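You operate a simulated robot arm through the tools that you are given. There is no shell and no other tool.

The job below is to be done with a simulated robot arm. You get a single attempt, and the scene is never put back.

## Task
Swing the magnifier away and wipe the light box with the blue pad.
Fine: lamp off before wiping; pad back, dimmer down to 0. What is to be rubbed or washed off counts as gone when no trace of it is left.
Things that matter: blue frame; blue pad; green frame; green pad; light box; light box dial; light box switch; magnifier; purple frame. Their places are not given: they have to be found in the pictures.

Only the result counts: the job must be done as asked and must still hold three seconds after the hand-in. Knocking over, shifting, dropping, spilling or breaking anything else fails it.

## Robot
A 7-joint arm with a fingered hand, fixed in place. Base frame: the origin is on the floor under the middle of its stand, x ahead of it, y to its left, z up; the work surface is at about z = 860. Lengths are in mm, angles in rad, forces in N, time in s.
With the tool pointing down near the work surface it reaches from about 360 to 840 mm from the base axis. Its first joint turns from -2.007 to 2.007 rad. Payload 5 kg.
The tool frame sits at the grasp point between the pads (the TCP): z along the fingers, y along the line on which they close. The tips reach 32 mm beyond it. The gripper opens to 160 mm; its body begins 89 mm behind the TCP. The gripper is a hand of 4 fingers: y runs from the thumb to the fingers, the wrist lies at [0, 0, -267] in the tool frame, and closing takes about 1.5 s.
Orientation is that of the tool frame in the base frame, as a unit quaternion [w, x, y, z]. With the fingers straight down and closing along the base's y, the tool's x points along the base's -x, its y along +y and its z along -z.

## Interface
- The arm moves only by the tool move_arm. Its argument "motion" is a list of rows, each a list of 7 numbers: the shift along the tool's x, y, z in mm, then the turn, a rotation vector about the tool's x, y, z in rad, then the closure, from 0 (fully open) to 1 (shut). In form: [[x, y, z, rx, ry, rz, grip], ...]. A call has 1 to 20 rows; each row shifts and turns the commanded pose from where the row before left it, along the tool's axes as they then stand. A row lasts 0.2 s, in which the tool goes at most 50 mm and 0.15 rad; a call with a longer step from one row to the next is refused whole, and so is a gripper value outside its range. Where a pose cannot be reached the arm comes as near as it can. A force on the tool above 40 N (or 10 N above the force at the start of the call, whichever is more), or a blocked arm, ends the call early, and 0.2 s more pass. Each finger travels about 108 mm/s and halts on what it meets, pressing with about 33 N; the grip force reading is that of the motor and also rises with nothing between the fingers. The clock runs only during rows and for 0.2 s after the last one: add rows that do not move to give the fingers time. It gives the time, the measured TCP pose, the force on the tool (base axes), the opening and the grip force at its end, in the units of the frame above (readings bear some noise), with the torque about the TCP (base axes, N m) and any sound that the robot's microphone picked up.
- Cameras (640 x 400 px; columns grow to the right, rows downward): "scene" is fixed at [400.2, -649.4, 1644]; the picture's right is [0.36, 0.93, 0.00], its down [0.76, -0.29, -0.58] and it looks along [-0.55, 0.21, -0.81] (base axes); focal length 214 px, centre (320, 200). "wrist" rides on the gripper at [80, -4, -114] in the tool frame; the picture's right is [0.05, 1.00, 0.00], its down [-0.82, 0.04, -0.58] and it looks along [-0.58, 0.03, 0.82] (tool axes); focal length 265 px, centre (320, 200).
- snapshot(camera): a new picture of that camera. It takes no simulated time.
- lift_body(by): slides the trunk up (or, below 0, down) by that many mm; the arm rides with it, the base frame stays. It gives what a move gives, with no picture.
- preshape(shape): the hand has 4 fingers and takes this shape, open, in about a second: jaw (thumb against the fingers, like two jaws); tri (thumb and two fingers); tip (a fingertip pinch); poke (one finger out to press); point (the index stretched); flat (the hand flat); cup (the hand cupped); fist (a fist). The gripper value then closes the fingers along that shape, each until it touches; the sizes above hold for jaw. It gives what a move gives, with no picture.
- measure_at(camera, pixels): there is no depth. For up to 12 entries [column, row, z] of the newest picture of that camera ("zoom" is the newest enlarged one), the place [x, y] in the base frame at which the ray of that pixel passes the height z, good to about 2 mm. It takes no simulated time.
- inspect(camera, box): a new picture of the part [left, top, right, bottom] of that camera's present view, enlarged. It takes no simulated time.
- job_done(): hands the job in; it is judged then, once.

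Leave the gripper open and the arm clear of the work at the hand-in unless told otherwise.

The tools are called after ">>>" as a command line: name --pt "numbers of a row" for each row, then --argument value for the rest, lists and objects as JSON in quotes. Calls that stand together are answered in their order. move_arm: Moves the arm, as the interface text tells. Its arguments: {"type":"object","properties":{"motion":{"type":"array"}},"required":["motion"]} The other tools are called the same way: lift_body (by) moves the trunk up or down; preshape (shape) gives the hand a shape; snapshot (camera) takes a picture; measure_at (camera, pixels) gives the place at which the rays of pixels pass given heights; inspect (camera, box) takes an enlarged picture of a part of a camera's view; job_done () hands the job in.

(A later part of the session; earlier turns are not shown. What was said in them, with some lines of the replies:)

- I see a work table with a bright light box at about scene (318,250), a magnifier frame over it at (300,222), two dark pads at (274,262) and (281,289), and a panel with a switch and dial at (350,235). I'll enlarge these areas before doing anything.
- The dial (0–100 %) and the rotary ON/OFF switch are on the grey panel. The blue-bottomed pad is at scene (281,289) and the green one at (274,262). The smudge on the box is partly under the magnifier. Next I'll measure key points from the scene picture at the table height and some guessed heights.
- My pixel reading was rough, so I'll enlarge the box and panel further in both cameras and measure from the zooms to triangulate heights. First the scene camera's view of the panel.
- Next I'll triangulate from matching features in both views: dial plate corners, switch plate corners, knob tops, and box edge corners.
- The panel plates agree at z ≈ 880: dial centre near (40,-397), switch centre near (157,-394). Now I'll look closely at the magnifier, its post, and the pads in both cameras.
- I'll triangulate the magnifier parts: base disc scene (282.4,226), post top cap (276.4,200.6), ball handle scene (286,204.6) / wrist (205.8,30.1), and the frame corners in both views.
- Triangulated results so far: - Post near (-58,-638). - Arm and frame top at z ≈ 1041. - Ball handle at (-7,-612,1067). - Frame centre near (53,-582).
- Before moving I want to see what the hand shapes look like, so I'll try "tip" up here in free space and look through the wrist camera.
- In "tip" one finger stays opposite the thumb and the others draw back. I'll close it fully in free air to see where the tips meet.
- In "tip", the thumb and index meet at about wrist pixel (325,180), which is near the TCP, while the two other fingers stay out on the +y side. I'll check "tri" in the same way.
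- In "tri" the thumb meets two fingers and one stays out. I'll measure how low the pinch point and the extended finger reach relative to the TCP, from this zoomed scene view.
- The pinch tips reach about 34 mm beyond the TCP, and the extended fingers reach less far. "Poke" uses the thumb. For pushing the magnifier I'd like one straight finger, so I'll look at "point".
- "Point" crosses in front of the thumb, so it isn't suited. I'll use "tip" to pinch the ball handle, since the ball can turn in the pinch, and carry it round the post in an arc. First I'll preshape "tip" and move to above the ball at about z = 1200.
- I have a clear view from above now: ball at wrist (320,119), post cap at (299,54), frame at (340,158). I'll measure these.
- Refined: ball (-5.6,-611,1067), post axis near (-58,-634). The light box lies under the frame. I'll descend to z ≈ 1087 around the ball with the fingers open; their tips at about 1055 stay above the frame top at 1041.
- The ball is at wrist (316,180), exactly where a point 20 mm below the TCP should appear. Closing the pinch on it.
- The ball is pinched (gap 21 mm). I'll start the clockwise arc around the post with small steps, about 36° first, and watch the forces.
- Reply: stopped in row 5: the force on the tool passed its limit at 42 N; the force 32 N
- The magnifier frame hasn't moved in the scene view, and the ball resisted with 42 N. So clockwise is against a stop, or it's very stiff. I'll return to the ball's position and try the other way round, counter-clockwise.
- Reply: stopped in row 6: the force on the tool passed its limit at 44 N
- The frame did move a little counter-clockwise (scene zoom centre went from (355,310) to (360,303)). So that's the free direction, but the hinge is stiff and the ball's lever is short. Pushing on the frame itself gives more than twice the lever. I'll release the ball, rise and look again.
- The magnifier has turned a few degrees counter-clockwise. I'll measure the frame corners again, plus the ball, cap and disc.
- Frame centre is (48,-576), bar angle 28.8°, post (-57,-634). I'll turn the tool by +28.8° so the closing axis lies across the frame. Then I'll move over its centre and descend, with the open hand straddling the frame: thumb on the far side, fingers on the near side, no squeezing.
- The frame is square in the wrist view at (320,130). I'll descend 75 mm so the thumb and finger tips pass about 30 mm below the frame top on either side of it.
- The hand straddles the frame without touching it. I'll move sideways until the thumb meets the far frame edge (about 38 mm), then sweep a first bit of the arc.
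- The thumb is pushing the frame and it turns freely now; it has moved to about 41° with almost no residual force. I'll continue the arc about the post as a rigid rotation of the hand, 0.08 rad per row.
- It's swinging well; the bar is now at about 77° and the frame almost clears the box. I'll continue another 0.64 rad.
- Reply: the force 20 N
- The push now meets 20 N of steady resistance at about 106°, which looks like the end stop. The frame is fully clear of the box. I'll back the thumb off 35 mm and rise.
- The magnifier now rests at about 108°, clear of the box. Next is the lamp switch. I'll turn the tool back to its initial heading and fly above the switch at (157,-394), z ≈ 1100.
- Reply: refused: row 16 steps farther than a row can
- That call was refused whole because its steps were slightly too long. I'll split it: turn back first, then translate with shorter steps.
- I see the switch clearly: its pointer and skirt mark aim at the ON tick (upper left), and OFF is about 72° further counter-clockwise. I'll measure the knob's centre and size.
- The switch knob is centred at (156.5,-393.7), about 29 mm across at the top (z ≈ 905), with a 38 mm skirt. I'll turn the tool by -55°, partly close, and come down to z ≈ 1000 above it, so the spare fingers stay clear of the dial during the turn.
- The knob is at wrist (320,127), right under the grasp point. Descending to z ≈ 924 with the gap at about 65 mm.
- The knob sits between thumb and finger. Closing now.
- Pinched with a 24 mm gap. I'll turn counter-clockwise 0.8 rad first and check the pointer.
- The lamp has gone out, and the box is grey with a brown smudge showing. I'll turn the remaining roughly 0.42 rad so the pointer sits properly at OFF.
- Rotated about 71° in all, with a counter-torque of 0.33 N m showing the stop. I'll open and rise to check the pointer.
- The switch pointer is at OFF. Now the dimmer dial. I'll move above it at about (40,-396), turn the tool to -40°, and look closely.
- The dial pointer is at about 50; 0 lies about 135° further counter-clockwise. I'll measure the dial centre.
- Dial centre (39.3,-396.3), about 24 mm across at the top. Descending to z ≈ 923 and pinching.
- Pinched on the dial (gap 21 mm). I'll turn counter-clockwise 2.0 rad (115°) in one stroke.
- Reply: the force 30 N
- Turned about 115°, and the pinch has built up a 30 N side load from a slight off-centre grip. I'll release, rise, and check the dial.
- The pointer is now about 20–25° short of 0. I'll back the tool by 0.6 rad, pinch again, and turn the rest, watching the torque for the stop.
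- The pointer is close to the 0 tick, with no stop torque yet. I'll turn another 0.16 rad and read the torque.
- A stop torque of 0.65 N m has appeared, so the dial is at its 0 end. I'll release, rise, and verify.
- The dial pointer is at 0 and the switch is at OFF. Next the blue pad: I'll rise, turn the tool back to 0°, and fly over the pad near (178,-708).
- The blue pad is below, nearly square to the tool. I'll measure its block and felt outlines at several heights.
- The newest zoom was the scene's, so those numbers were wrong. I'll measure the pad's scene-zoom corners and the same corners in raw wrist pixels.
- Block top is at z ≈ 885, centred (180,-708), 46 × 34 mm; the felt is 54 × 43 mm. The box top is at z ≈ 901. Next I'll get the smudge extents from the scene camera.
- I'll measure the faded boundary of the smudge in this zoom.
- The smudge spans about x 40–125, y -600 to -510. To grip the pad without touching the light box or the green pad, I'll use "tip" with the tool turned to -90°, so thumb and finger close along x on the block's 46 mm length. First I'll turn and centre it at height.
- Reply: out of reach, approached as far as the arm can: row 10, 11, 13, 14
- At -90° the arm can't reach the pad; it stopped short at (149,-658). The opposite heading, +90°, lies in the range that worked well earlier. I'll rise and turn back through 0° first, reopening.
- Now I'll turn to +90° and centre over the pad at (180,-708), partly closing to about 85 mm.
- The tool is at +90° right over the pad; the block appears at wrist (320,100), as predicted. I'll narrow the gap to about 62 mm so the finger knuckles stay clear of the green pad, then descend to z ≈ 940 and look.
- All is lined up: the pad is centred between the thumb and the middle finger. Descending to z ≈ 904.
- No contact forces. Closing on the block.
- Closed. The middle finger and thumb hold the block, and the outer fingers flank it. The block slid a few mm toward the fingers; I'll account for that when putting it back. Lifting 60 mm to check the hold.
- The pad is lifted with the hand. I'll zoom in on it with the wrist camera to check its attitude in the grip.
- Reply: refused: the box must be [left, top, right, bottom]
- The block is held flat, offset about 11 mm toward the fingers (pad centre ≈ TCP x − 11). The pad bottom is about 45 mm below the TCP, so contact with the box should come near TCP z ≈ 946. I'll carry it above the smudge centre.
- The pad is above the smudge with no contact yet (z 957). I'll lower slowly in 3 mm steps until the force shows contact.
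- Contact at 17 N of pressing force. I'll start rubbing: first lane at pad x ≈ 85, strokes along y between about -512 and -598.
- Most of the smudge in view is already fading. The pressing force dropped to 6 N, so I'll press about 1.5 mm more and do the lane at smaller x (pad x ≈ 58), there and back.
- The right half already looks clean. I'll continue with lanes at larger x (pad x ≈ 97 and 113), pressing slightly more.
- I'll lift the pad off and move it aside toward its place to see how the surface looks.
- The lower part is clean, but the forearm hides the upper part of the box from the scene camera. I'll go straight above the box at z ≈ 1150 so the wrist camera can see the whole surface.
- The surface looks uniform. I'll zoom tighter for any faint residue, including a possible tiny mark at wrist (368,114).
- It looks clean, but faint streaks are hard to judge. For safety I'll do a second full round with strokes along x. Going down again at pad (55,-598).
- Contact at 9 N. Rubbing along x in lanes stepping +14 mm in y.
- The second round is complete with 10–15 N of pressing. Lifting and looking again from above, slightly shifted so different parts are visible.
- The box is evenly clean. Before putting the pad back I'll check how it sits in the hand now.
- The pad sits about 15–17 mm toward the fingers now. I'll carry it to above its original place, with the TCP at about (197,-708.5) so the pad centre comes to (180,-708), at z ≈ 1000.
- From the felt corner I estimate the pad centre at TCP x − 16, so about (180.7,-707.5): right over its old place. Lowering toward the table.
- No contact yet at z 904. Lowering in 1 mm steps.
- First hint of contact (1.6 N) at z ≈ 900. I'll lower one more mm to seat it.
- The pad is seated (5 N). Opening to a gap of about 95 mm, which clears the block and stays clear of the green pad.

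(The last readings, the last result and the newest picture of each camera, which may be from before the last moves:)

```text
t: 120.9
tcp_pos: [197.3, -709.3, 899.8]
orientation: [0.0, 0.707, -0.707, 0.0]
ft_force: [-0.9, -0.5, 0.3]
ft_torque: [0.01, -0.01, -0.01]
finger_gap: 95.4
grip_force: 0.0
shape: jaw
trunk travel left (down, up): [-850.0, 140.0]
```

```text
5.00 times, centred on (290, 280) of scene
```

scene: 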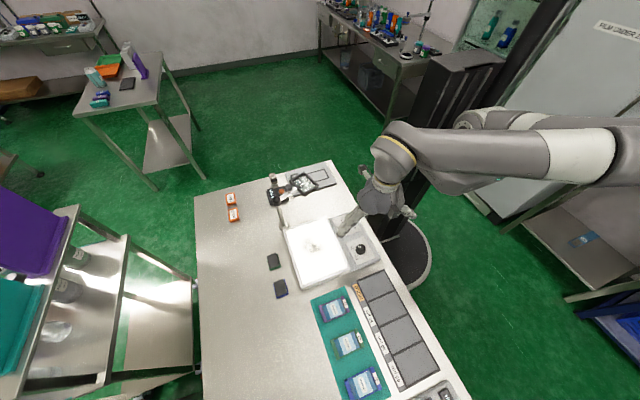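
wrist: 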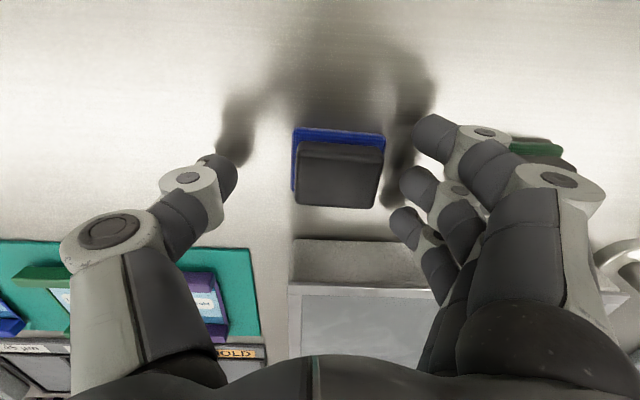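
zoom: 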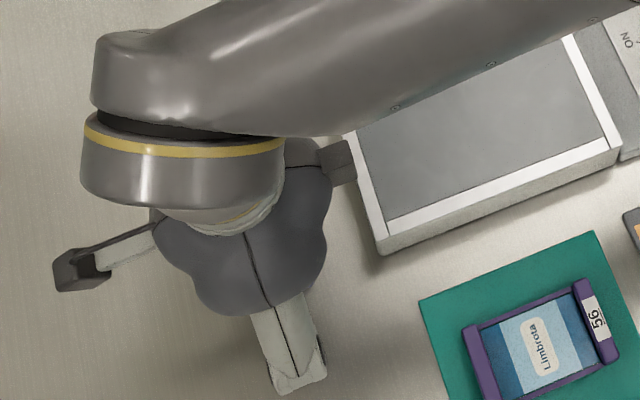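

The pad stands free between the fingers. Rising straight up and measuring where it lies.

>>> move_arm --pt "0 0 -15 0 0 0 0.4" --pt "0 0 -35 0 0 0 0.4" --pt "0 0 -45 0 0 0 0.4" --pt "0 0 -45 0 0 0 0.3" --pt "0 0 -45 0 0 0 0.2" --pt "0 0 0 0 0 0 0"

>>> snapshot --camera "wrist"

>>> inspect --camera "wrist" --box '[270, 50, 390, 140]'

```text
t: 122.3
tcp_pos: [196.5, -708.7, 1084.0]
orientation: [0.0, -0.707, 0.707, -0.001]
ft_force: [-0.7, -0.5, 0.0]
ft_torque: [-0.02, -0.02, 0.01]
finger_gap: 159.7
grip_force: 0.1
shape: jaw
trunk travel left (down, up): [-850.0, 140.0]
```

```text
taken
```

wrist: 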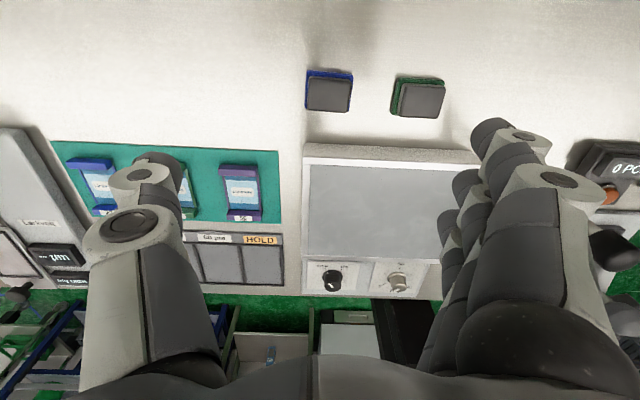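

```text
4.44 times, centred on (330, 95) of wrist
```

zoom: 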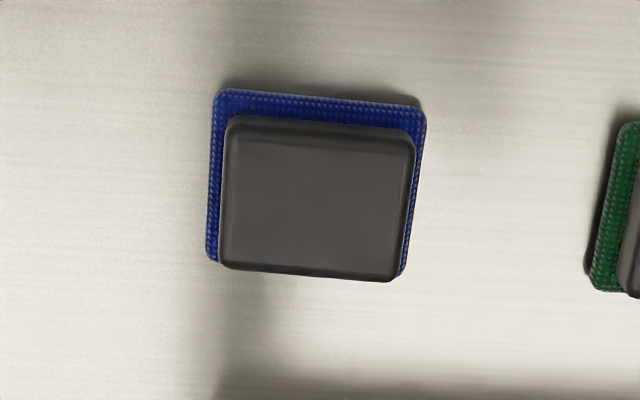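

Now I'll measure the replaced pad's corners to compare with its original outline.

>>> measure_at --camera "zoom" --pixels '[[228, 132, 885], [413, 148, 885], [397, 280, 885], [220, 265, 885], [214, 92, 864], [426, 110, 864], [404, 275, 864], [207, 260, 864]]'

>>> measure_at --camera "wrist" --pixels '[[420, 99, 885]]'

```text
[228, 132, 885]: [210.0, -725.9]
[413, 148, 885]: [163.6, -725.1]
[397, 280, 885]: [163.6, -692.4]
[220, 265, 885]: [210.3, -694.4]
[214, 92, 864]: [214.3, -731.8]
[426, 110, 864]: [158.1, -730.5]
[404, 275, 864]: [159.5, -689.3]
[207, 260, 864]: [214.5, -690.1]
```

```text
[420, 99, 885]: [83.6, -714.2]
```

By this view the pad centre is near (187,-710), but the green pad also reads about 7 mm off in this view, so there may be a bias. I'll move the arm back to the start area and compare everything with the scene camera.

>>> move_arm --pt "0 0 -45 0 0 0 0" --pt "0 0 -45 0 0 0 0" --pt "-31.6 18.7 -12.8 0 0 0 0" --pt "-31.6 18.7 -12.8 0 0 0 0" --pt "-31.6 18.7 -12.8 0 0 0 0" --pt "-31.6 18.7 -12.8 0 0 0 0" --pt "-31.6 18.7 -12.8 0 0 0 0" --pt "-31.6 18.7 -12.8 0 0 0 0" --pt "-31.6 18.7 -12.8 0 0 0 0" --pt "-31.6 18.7 -12.8 0 0 0 0"

>>> move_arm --pt "0 0 -20 0 0 0.1428 0" --pt "0 0 -20 0 0 0.1428 0" --pt "0 0 -20 0 0 0.1428 0" --pt "0 0 -20 0 0 0.1428 0" --pt "0 0 -20 0 0 0.1428 0" --pt "0 0 0 0 0 0.1428 0" --pt "0 0 0 0 0 0.1428 0" --pt "0 0 0 0 0 0.1428 0" --pt "0 0 0 0 0 0.1428 0" --pt "0 0 0 0 0 0.1428 0" --pt "0 0 0 0 0 0.1428 0"

>>> snapshot --camera "scene"

>>> inspect --camera "scene" --box '[240, 160, 400, 300]'

>>> inspect --camera "scene" --box '[262, 268, 302, 308]'

```text
t: 124.5
tcp_pos: [46.2, -453.1, 1276.7]
orientation: [0.001, 0.707, -0.707, 0.002]
ft_force: [0.1, 0.1, 0.7]
ft_torque: [-0.01, -0.04, 0.0]
finger_gap: 159.8
grip_force: 0.0
shape: jaw
trunk travel left (down, up): [-850.0, 140.0]
```

```text
t: 126.9
tcp_pos: [46.6, -455.2, 1375.7]
orientation: [0.0, 0.001, 1.0, 0.0]
ft_force: [-0.3, -0.1, -0.5]
ft_torque: [0.01, 0.02, 0.01]
finger_gap: 159.8
grip_force: 0.1
shape: jaw
trunk travel left (down, up): [-850.0, 140.0]
```

```text
taken
```

scene: 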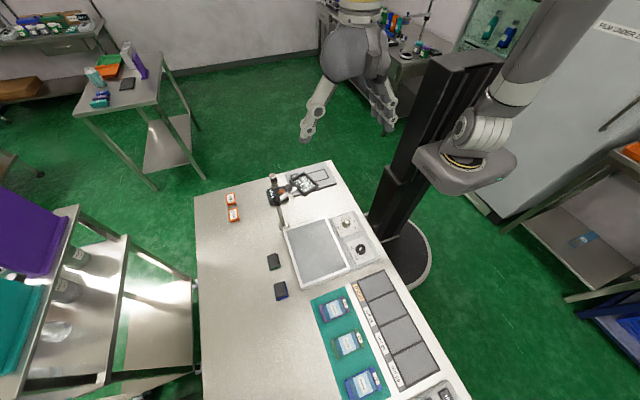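

```text
2.86 times, centred on (320, 230) of scene
```

zoom: 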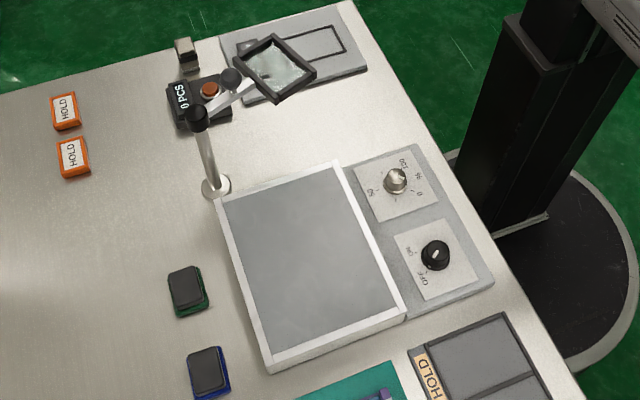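

```text
10.00 times, centred on (282, 288) of scene
```

zoom: 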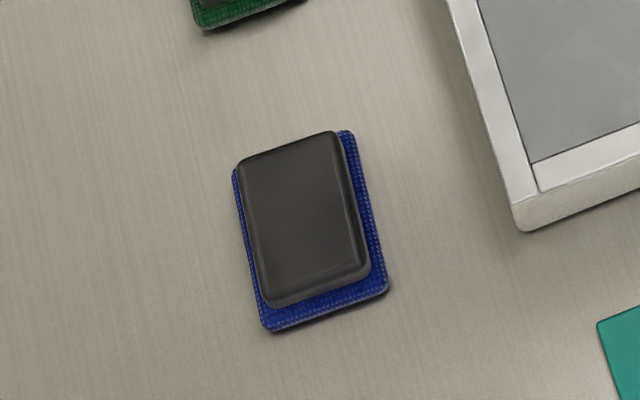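

Everything else is unchanged: green pad, magnifier swung away, dial, switch. The blue pad has moved slightly compared with the first view, so I'll measure it with the scene camera as before.

>>> measure_at --camera "zoom" --pixels '[[238, 160, 885], [337, 132, 885], [370, 268, 885], [264, 306, 885], [233, 170, 864], [350, 132, 864], [388, 286, 864], [265, 331, 864]]'

>>> inspect --camera "wrist" --box '[180, 60, 320, 150]'

```text
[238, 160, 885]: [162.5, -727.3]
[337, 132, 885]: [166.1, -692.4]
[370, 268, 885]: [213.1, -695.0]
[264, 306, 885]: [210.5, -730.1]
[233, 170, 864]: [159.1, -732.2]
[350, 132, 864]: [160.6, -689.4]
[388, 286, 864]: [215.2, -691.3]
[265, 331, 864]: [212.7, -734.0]
```

```text
4.44 times, centred on (250, 105) of wrist
```

zoom: 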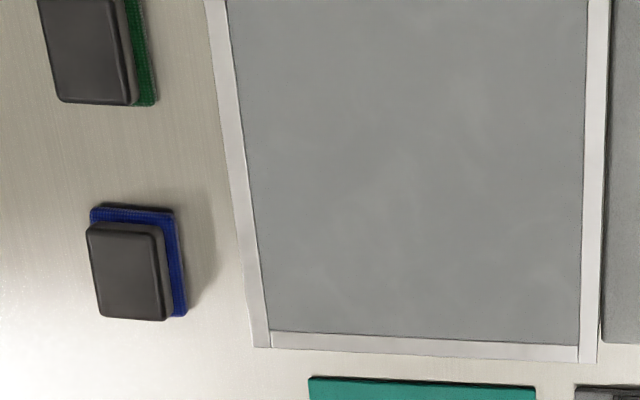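

The pad is about 8 mm off in +x, with roughly 3° of yaw. I'll correct it with a gentle thumb nudge. First I'll go back over it with the tool at +90°.

>>> move_arm --pt "0 0 0 0 0 -0.1428 0" --pt "0 0 0 0 0 -0.1428 0" --pt "0 0 0 0 0 -0.1428 0" --pt "0 0 0 0 0 -0.1428 0" --pt "0 0 0 0 0 -0.1428 0" --pt "0 0 0 0 0 -0.1428 0" --pt "0 0 0 0 0 -0.1428 0" --pt "0 0 0 0 0 -0.1428 0" --pt "0 0 0 0 0 -0.1428 0" --pt "0 0 0 0 0 -0.1428 0" --pt "0 0 0 0 0 -0.1428 0"

>>> move_arm --pt "25.6 -14.1 24.2 0 0 0 0" --pt "25.6 -14.1 24.2 0 0 0 0" --pt "25.6 -14.1 24.2 0 0 0 0" --pt "25.6 -14.1 24.2 0 0 0 0" --pt "25.6 -14.1 24.2 0 0 0 0.1" --pt "25.6 -14.1 24.2 0 0 0 0.2" --pt "25.6 -14.1 24.2 0 0 0 0.3" --pt "25.6 -14.1 24.2 0 0 0 0.4" --pt "25.6 -14.1 24.2 0 0 0 0.5" --pt "25.6 -14.1 24.2 0 0 0 0.61" --pt "0 0 0 0 0 0 0.61"

>>> snapshot --camera "wrist"

```text
t: 129.3
tcp_pos: [46.4, -453.8, 1376.2]
orientation: [0.001, 0.707, -0.707, 0.001]
ft_force: [-0.5, -0.3, 0.3]
ft_torque: [-0.03, -0.03, 0.03]
finger_gap: 159.8
grip_force: 0.1
shape: jaw
trunk travel left (down, up): [-850.0, 140.0]
```

```text
t: 131.7
tcp_pos: [188.8, -710.4, 1135.3]
orientation: [0.002, 0.708, -0.707, 0.001]
ft_force: [0.6, 0.3, 0.2]
ft_torque: [-0.02, 0.0, 0.02]
finger_gap: 63.3
grip_force: 0.0
shape: jaw
trunk travel left (down, up): [-850.0, 140.0]
```

```text
taken
```

wrist: 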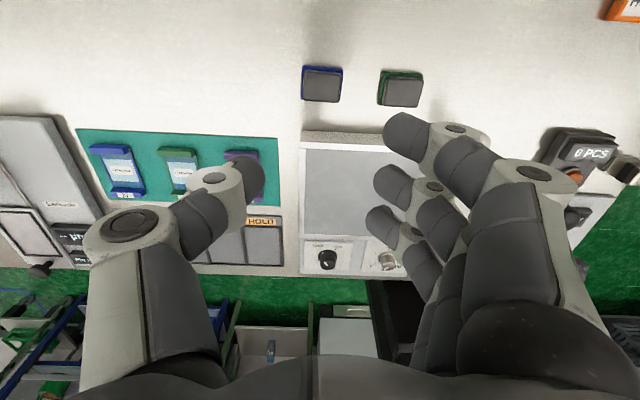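

The pad is centred under the tool at wrist (321,84). Descending around it to z ≈ 905.

>>> move_arm --pt "0 0 38 0 0 0 0.61" --pt "0 0 38 0 0 0 0.61" --pt "0 0 38 0 0 0 0.61" --pt "0 0 38 0 0 0 0.61" --pt "0 0 38 0 0 0 0.61" --pt "0 0 20 0 0 0 0.61" --pt "0 0 0 0 0 0 0.61"

>>> snapshot --camera "wrist"

```text
t: 133.3
tcp_pos: [188.2, -711.5, 925.1]
orientation: [0.001, 0.708, -0.707, 0.0]
ft_force: [0.2, -0.6, 0.3]
ft_torque: [-0.03, 0.01, 0.02]
finger_gap: 63.0
grip_force: 0.1
shape: jaw
trunk travel left (down, up): [-850.0, 140.0]
```

```text
taken
```

wrist: 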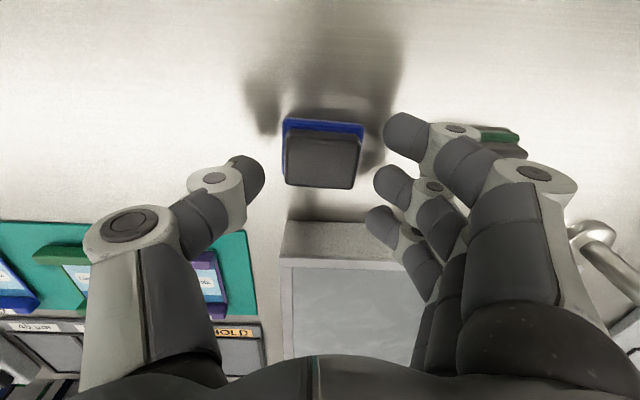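

Descending the last 20 mm and narrowing the gap to about 55 mm.

>>> move_arm --pt "0 0 12 0 0 0 0.61" --pt "0 0 8 0 0 0 0.61" --pt "0 0 0 0 0 0 0.64" --pt "0 0 0 0 0 0 0.66" --pt "0 0 0 0 0 0 0.66"

>>> inspect --camera "wrist" --box '[220, 90, 420, 240]'

```text
t: 134.5
tcp_pos: [189.3, -713.3, 904.3]
orientation: [0.0, -0.707, 0.707, 0.0]
ft_force: [0.0, 0.6, 0.5]
ft_torque: [-0.02, 0.03, 0.0]
finger_gap: 54.9
grip_force: 0.0
shape: jaw
trunk travel left (down, up): [-850.0, 140.0]
```

```text
2.67 times, centred on (320, 165) of wrist
```

zoom: 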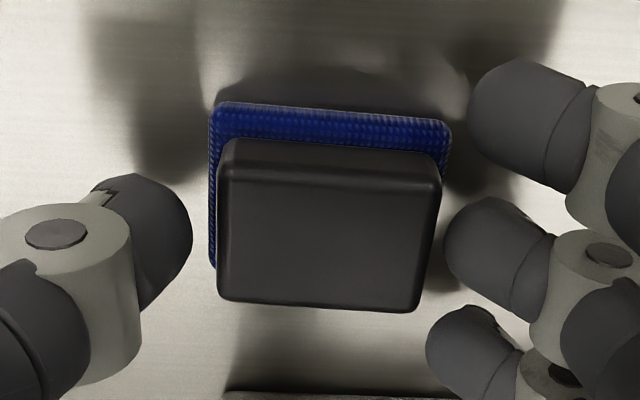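

The thumb is about 6 mm from the block's +x end. I'll move 14 mm in −x slowly so the thumb slides the pad about 8 mm back.

>>> move_arm --pt "0 3 0 0 0 0 0.66" --pt "0 3 0 0 0 0 0.66" --pt "0 3 0 0 0 0 0.66" --pt "0 3 0 0 0 0 0.66" --pt "0 2 0 0 0 0 0.66" --pt "0 0 0 0 0 0 0.66"

>>> inspect --camera "wrist" --box '[220, 90, 420, 240]'

```text
t: 135.9
tcp_pos: [174.3, -712.6, 904.8]
orientation: [0.001, 0.707, -0.707, 0.0]
ft_force: [0.1, -0.7, 0.0]
ft_torque: [0.0, -0.01, -0.03]
finger_gap: 54.8
grip_force: 0.0
shape: jaw
trunk travel left (down, up): [-850.0, 140.0]
```

```text
2.67 times, centred on (320, 165) of wrist
```

zoom: 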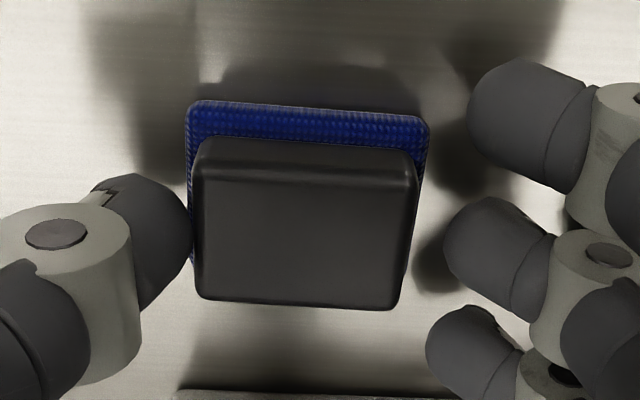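

The thumb has slid the block over; by this view the pad centre is near x ≈ 178. I'll open slightly, centre, and rise.

>>> move_arm --pt "0 -2 0 0 0 0 0.63" --pt "0 -1 0 0 0 0 0.6" --pt "0 0 0 0 0 0 0.6" --pt "0 0 -15 0 0 0 0.6" --pt "0 0 -30 0 0 0 0.6" --pt "0 0 -45 0 0 0 0.5" --pt "0 0 -45 0 0 0 0.3" --pt "0 0 -45 0 0 0 0.1" --pt "0 0 -45 0 0 0 0" --pt "0 0 -45 0 0 0 0"

>>> move_arm --pt "-32.2 16.3 -12.8 0 0 0 0" --pt "-32.2 16.3 -12.8 0 0 0 0" --pt "-32.2 16.3 -12.8 0 0 0 0" --pt "-32.2 16.3 -12.8 0 0 0 0" --pt "-32.2 16.3 -12.8 0 0 0 0" --pt "-32.2 16.3 -12.8 0 0 0 0" --pt "-32.2 16.3 -12.8 0 0 0 0" --pt "-32.2 16.3 -12.8 0 0 0 0" --pt "0 0 0 0 0 0.1428 0" --pt "0 0 0 0 0 0.1428 0" --pt "0 0 0 0 0 0.1428 0" --pt "0 0 0 0 0 0.1428 0" --pt "0 0 0 0 0 0.1428 0" --pt "0 0 0 0 0 0.1428 0" --pt "0 0 0 0 0 0.1428 0" --pt "0 0 0 0 0 0.1428 0" --pt "0 0 0 0 0 0.1428 0" --pt "0 0 0 0 0 0.1428 0" --pt "0 0 0 0 0 0.1428 0"

>>> inspect --camera "scene" --box '[240, 160, 400, 300]'

>>> inspect --camera "scene" --box '[262, 268, 302, 308]'

```text
t: 138.1
tcp_pos: [178.1, -711.6, 1176.7]
orientation: [-0.001, -0.706, 0.708, -0.002]
ft_force: [0.5, -0.9, 0.6]
ft_torque: [-0.01, 0.02, -0.01]
finger_gap: 159.8
grip_force: 0.1
shape: jaw
trunk travel left (down, up): [-850.0, 140.0]
```

```text
t: 142.1
tcp_pos: [47.7, -452.6, 1276.3]
orientation: [0.0, 0.001, 1.0, -0.002]
ft_force: [0.4, -0.4, -0.1]
ft_torque: [0.03, 0.0, -0.01]
finger_gap: 159.7
grip_force: 0.0
shape: jaw
trunk travel left (down, up): [-850.0, 140.0]
```

```text
2.86 times, centred on (320, 230) of scene
```

zoom: 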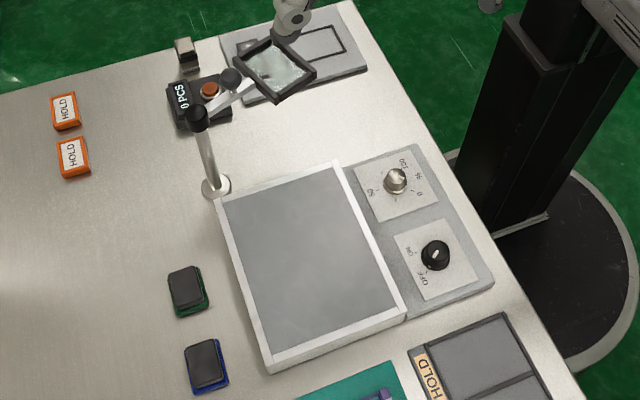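

```text
10.00 times, centred on (282, 288) of scene
```

zoom: 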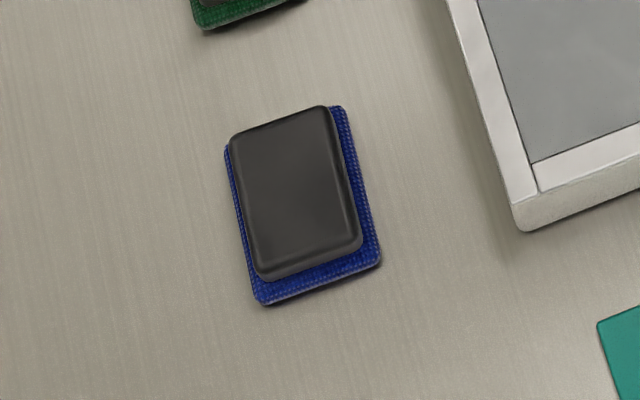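

The pad is now within about 2–3 mm of its original outline. I'll rise to the start height and take a final look at everything.

>>> move_arm --pt "0 0 -35 0 0 0 0" --pt "0 0 -35 0 0 0 0" --pt "0 0 -30 0 0 0 0" --pt "0 0 0 0 0 0 0"

>>> snapshot --camera "scene"

>>> inspect --camera "wrist" --box '[180, 0, 400, 140]'

>>> inspect --camera "wrist" --box '[310, 15, 390, 145]'

>>> inspect --camera "scene" --box '[280, 210, 350, 290]'

```text
t: 143.1
tcp_pos: [46.0, -451.6, 1377.6]
orientation: [0.0, 0.0, 1.0, -0.002]
ft_force: [0.8, -1.1, 0.2]
ft_torque: [0.01, 0.0, 0.02]
finger_gap: 160.1
grip_force: 0.0
shape: jaw
trunk travel left (down, up): [-850.0, 140.0]
```

```text
taken
```

scene: 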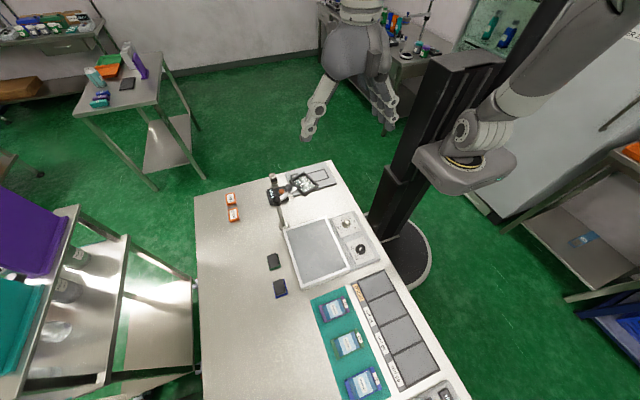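

```text
2.86 times, centred on (290, 70) of wrist
```

zoom: 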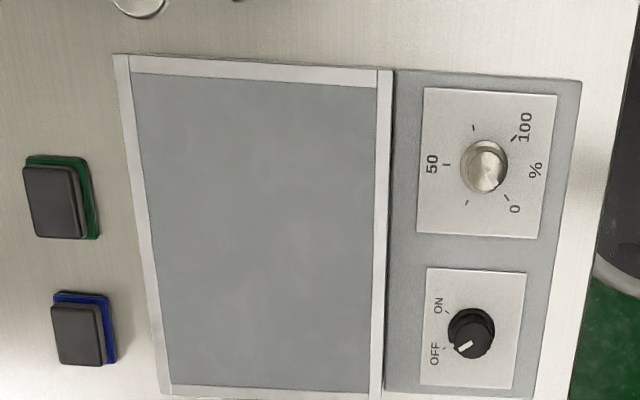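

```text
3.08 times, centred on (350, 80) of wrist
```

zoom: 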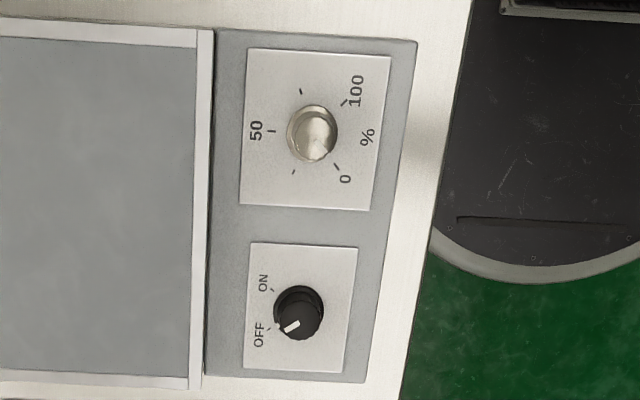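

```text
5.00 times, centred on (315, 250) of scene
```

zoom: 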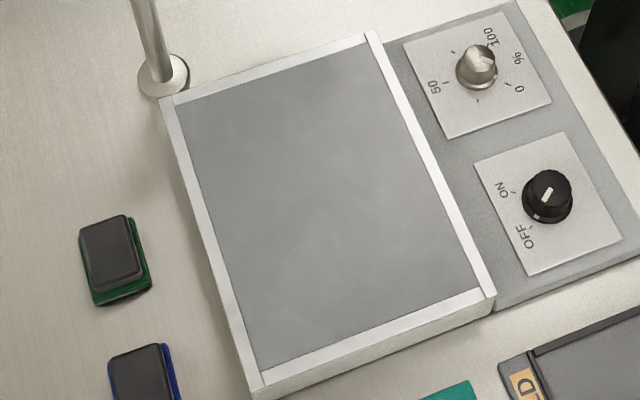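

Final state by the pictures:
- The magnifier is swung clear of the box.
- The switch is at OFF.
- The dial is at its 0 stop.
- The box surface is evenly clean.
- The blue pad is back in its place and the green pad hasn't moved.
- The gripper is open and the arm is clear.

Handing in.

>>> job_done

```text
The job is handed in.
```

The job is done and handed in; I haven't seen the judge's result. This is what the last pictures and readings showed:

- **Magnifier:** swung counter-clockwise against its end stop, clear of the light box. My first try, clockwise by its ball handle, met about 42 N of resistance and didn't move it.
- **Lamp:** switched off before any wiping; the pointer is at OFF.
- **Light box:** wiped twice over the whole smudge with the blue pad. I saw no trace left in either camera.
- **Blue pad:** back within about 3 mm of its original place and turned a few degrees. I first set it down about 8 mm off, so I nudged it back with the thumb.
- **Dimmer:** turned down to its stop at 0. Glare hid the pointer in the last pictures, but it read 0 when I let go and I didn't touch it again.

I saw nothing else moved or knocked over. The gripper is open and the arm is back near its starting position.
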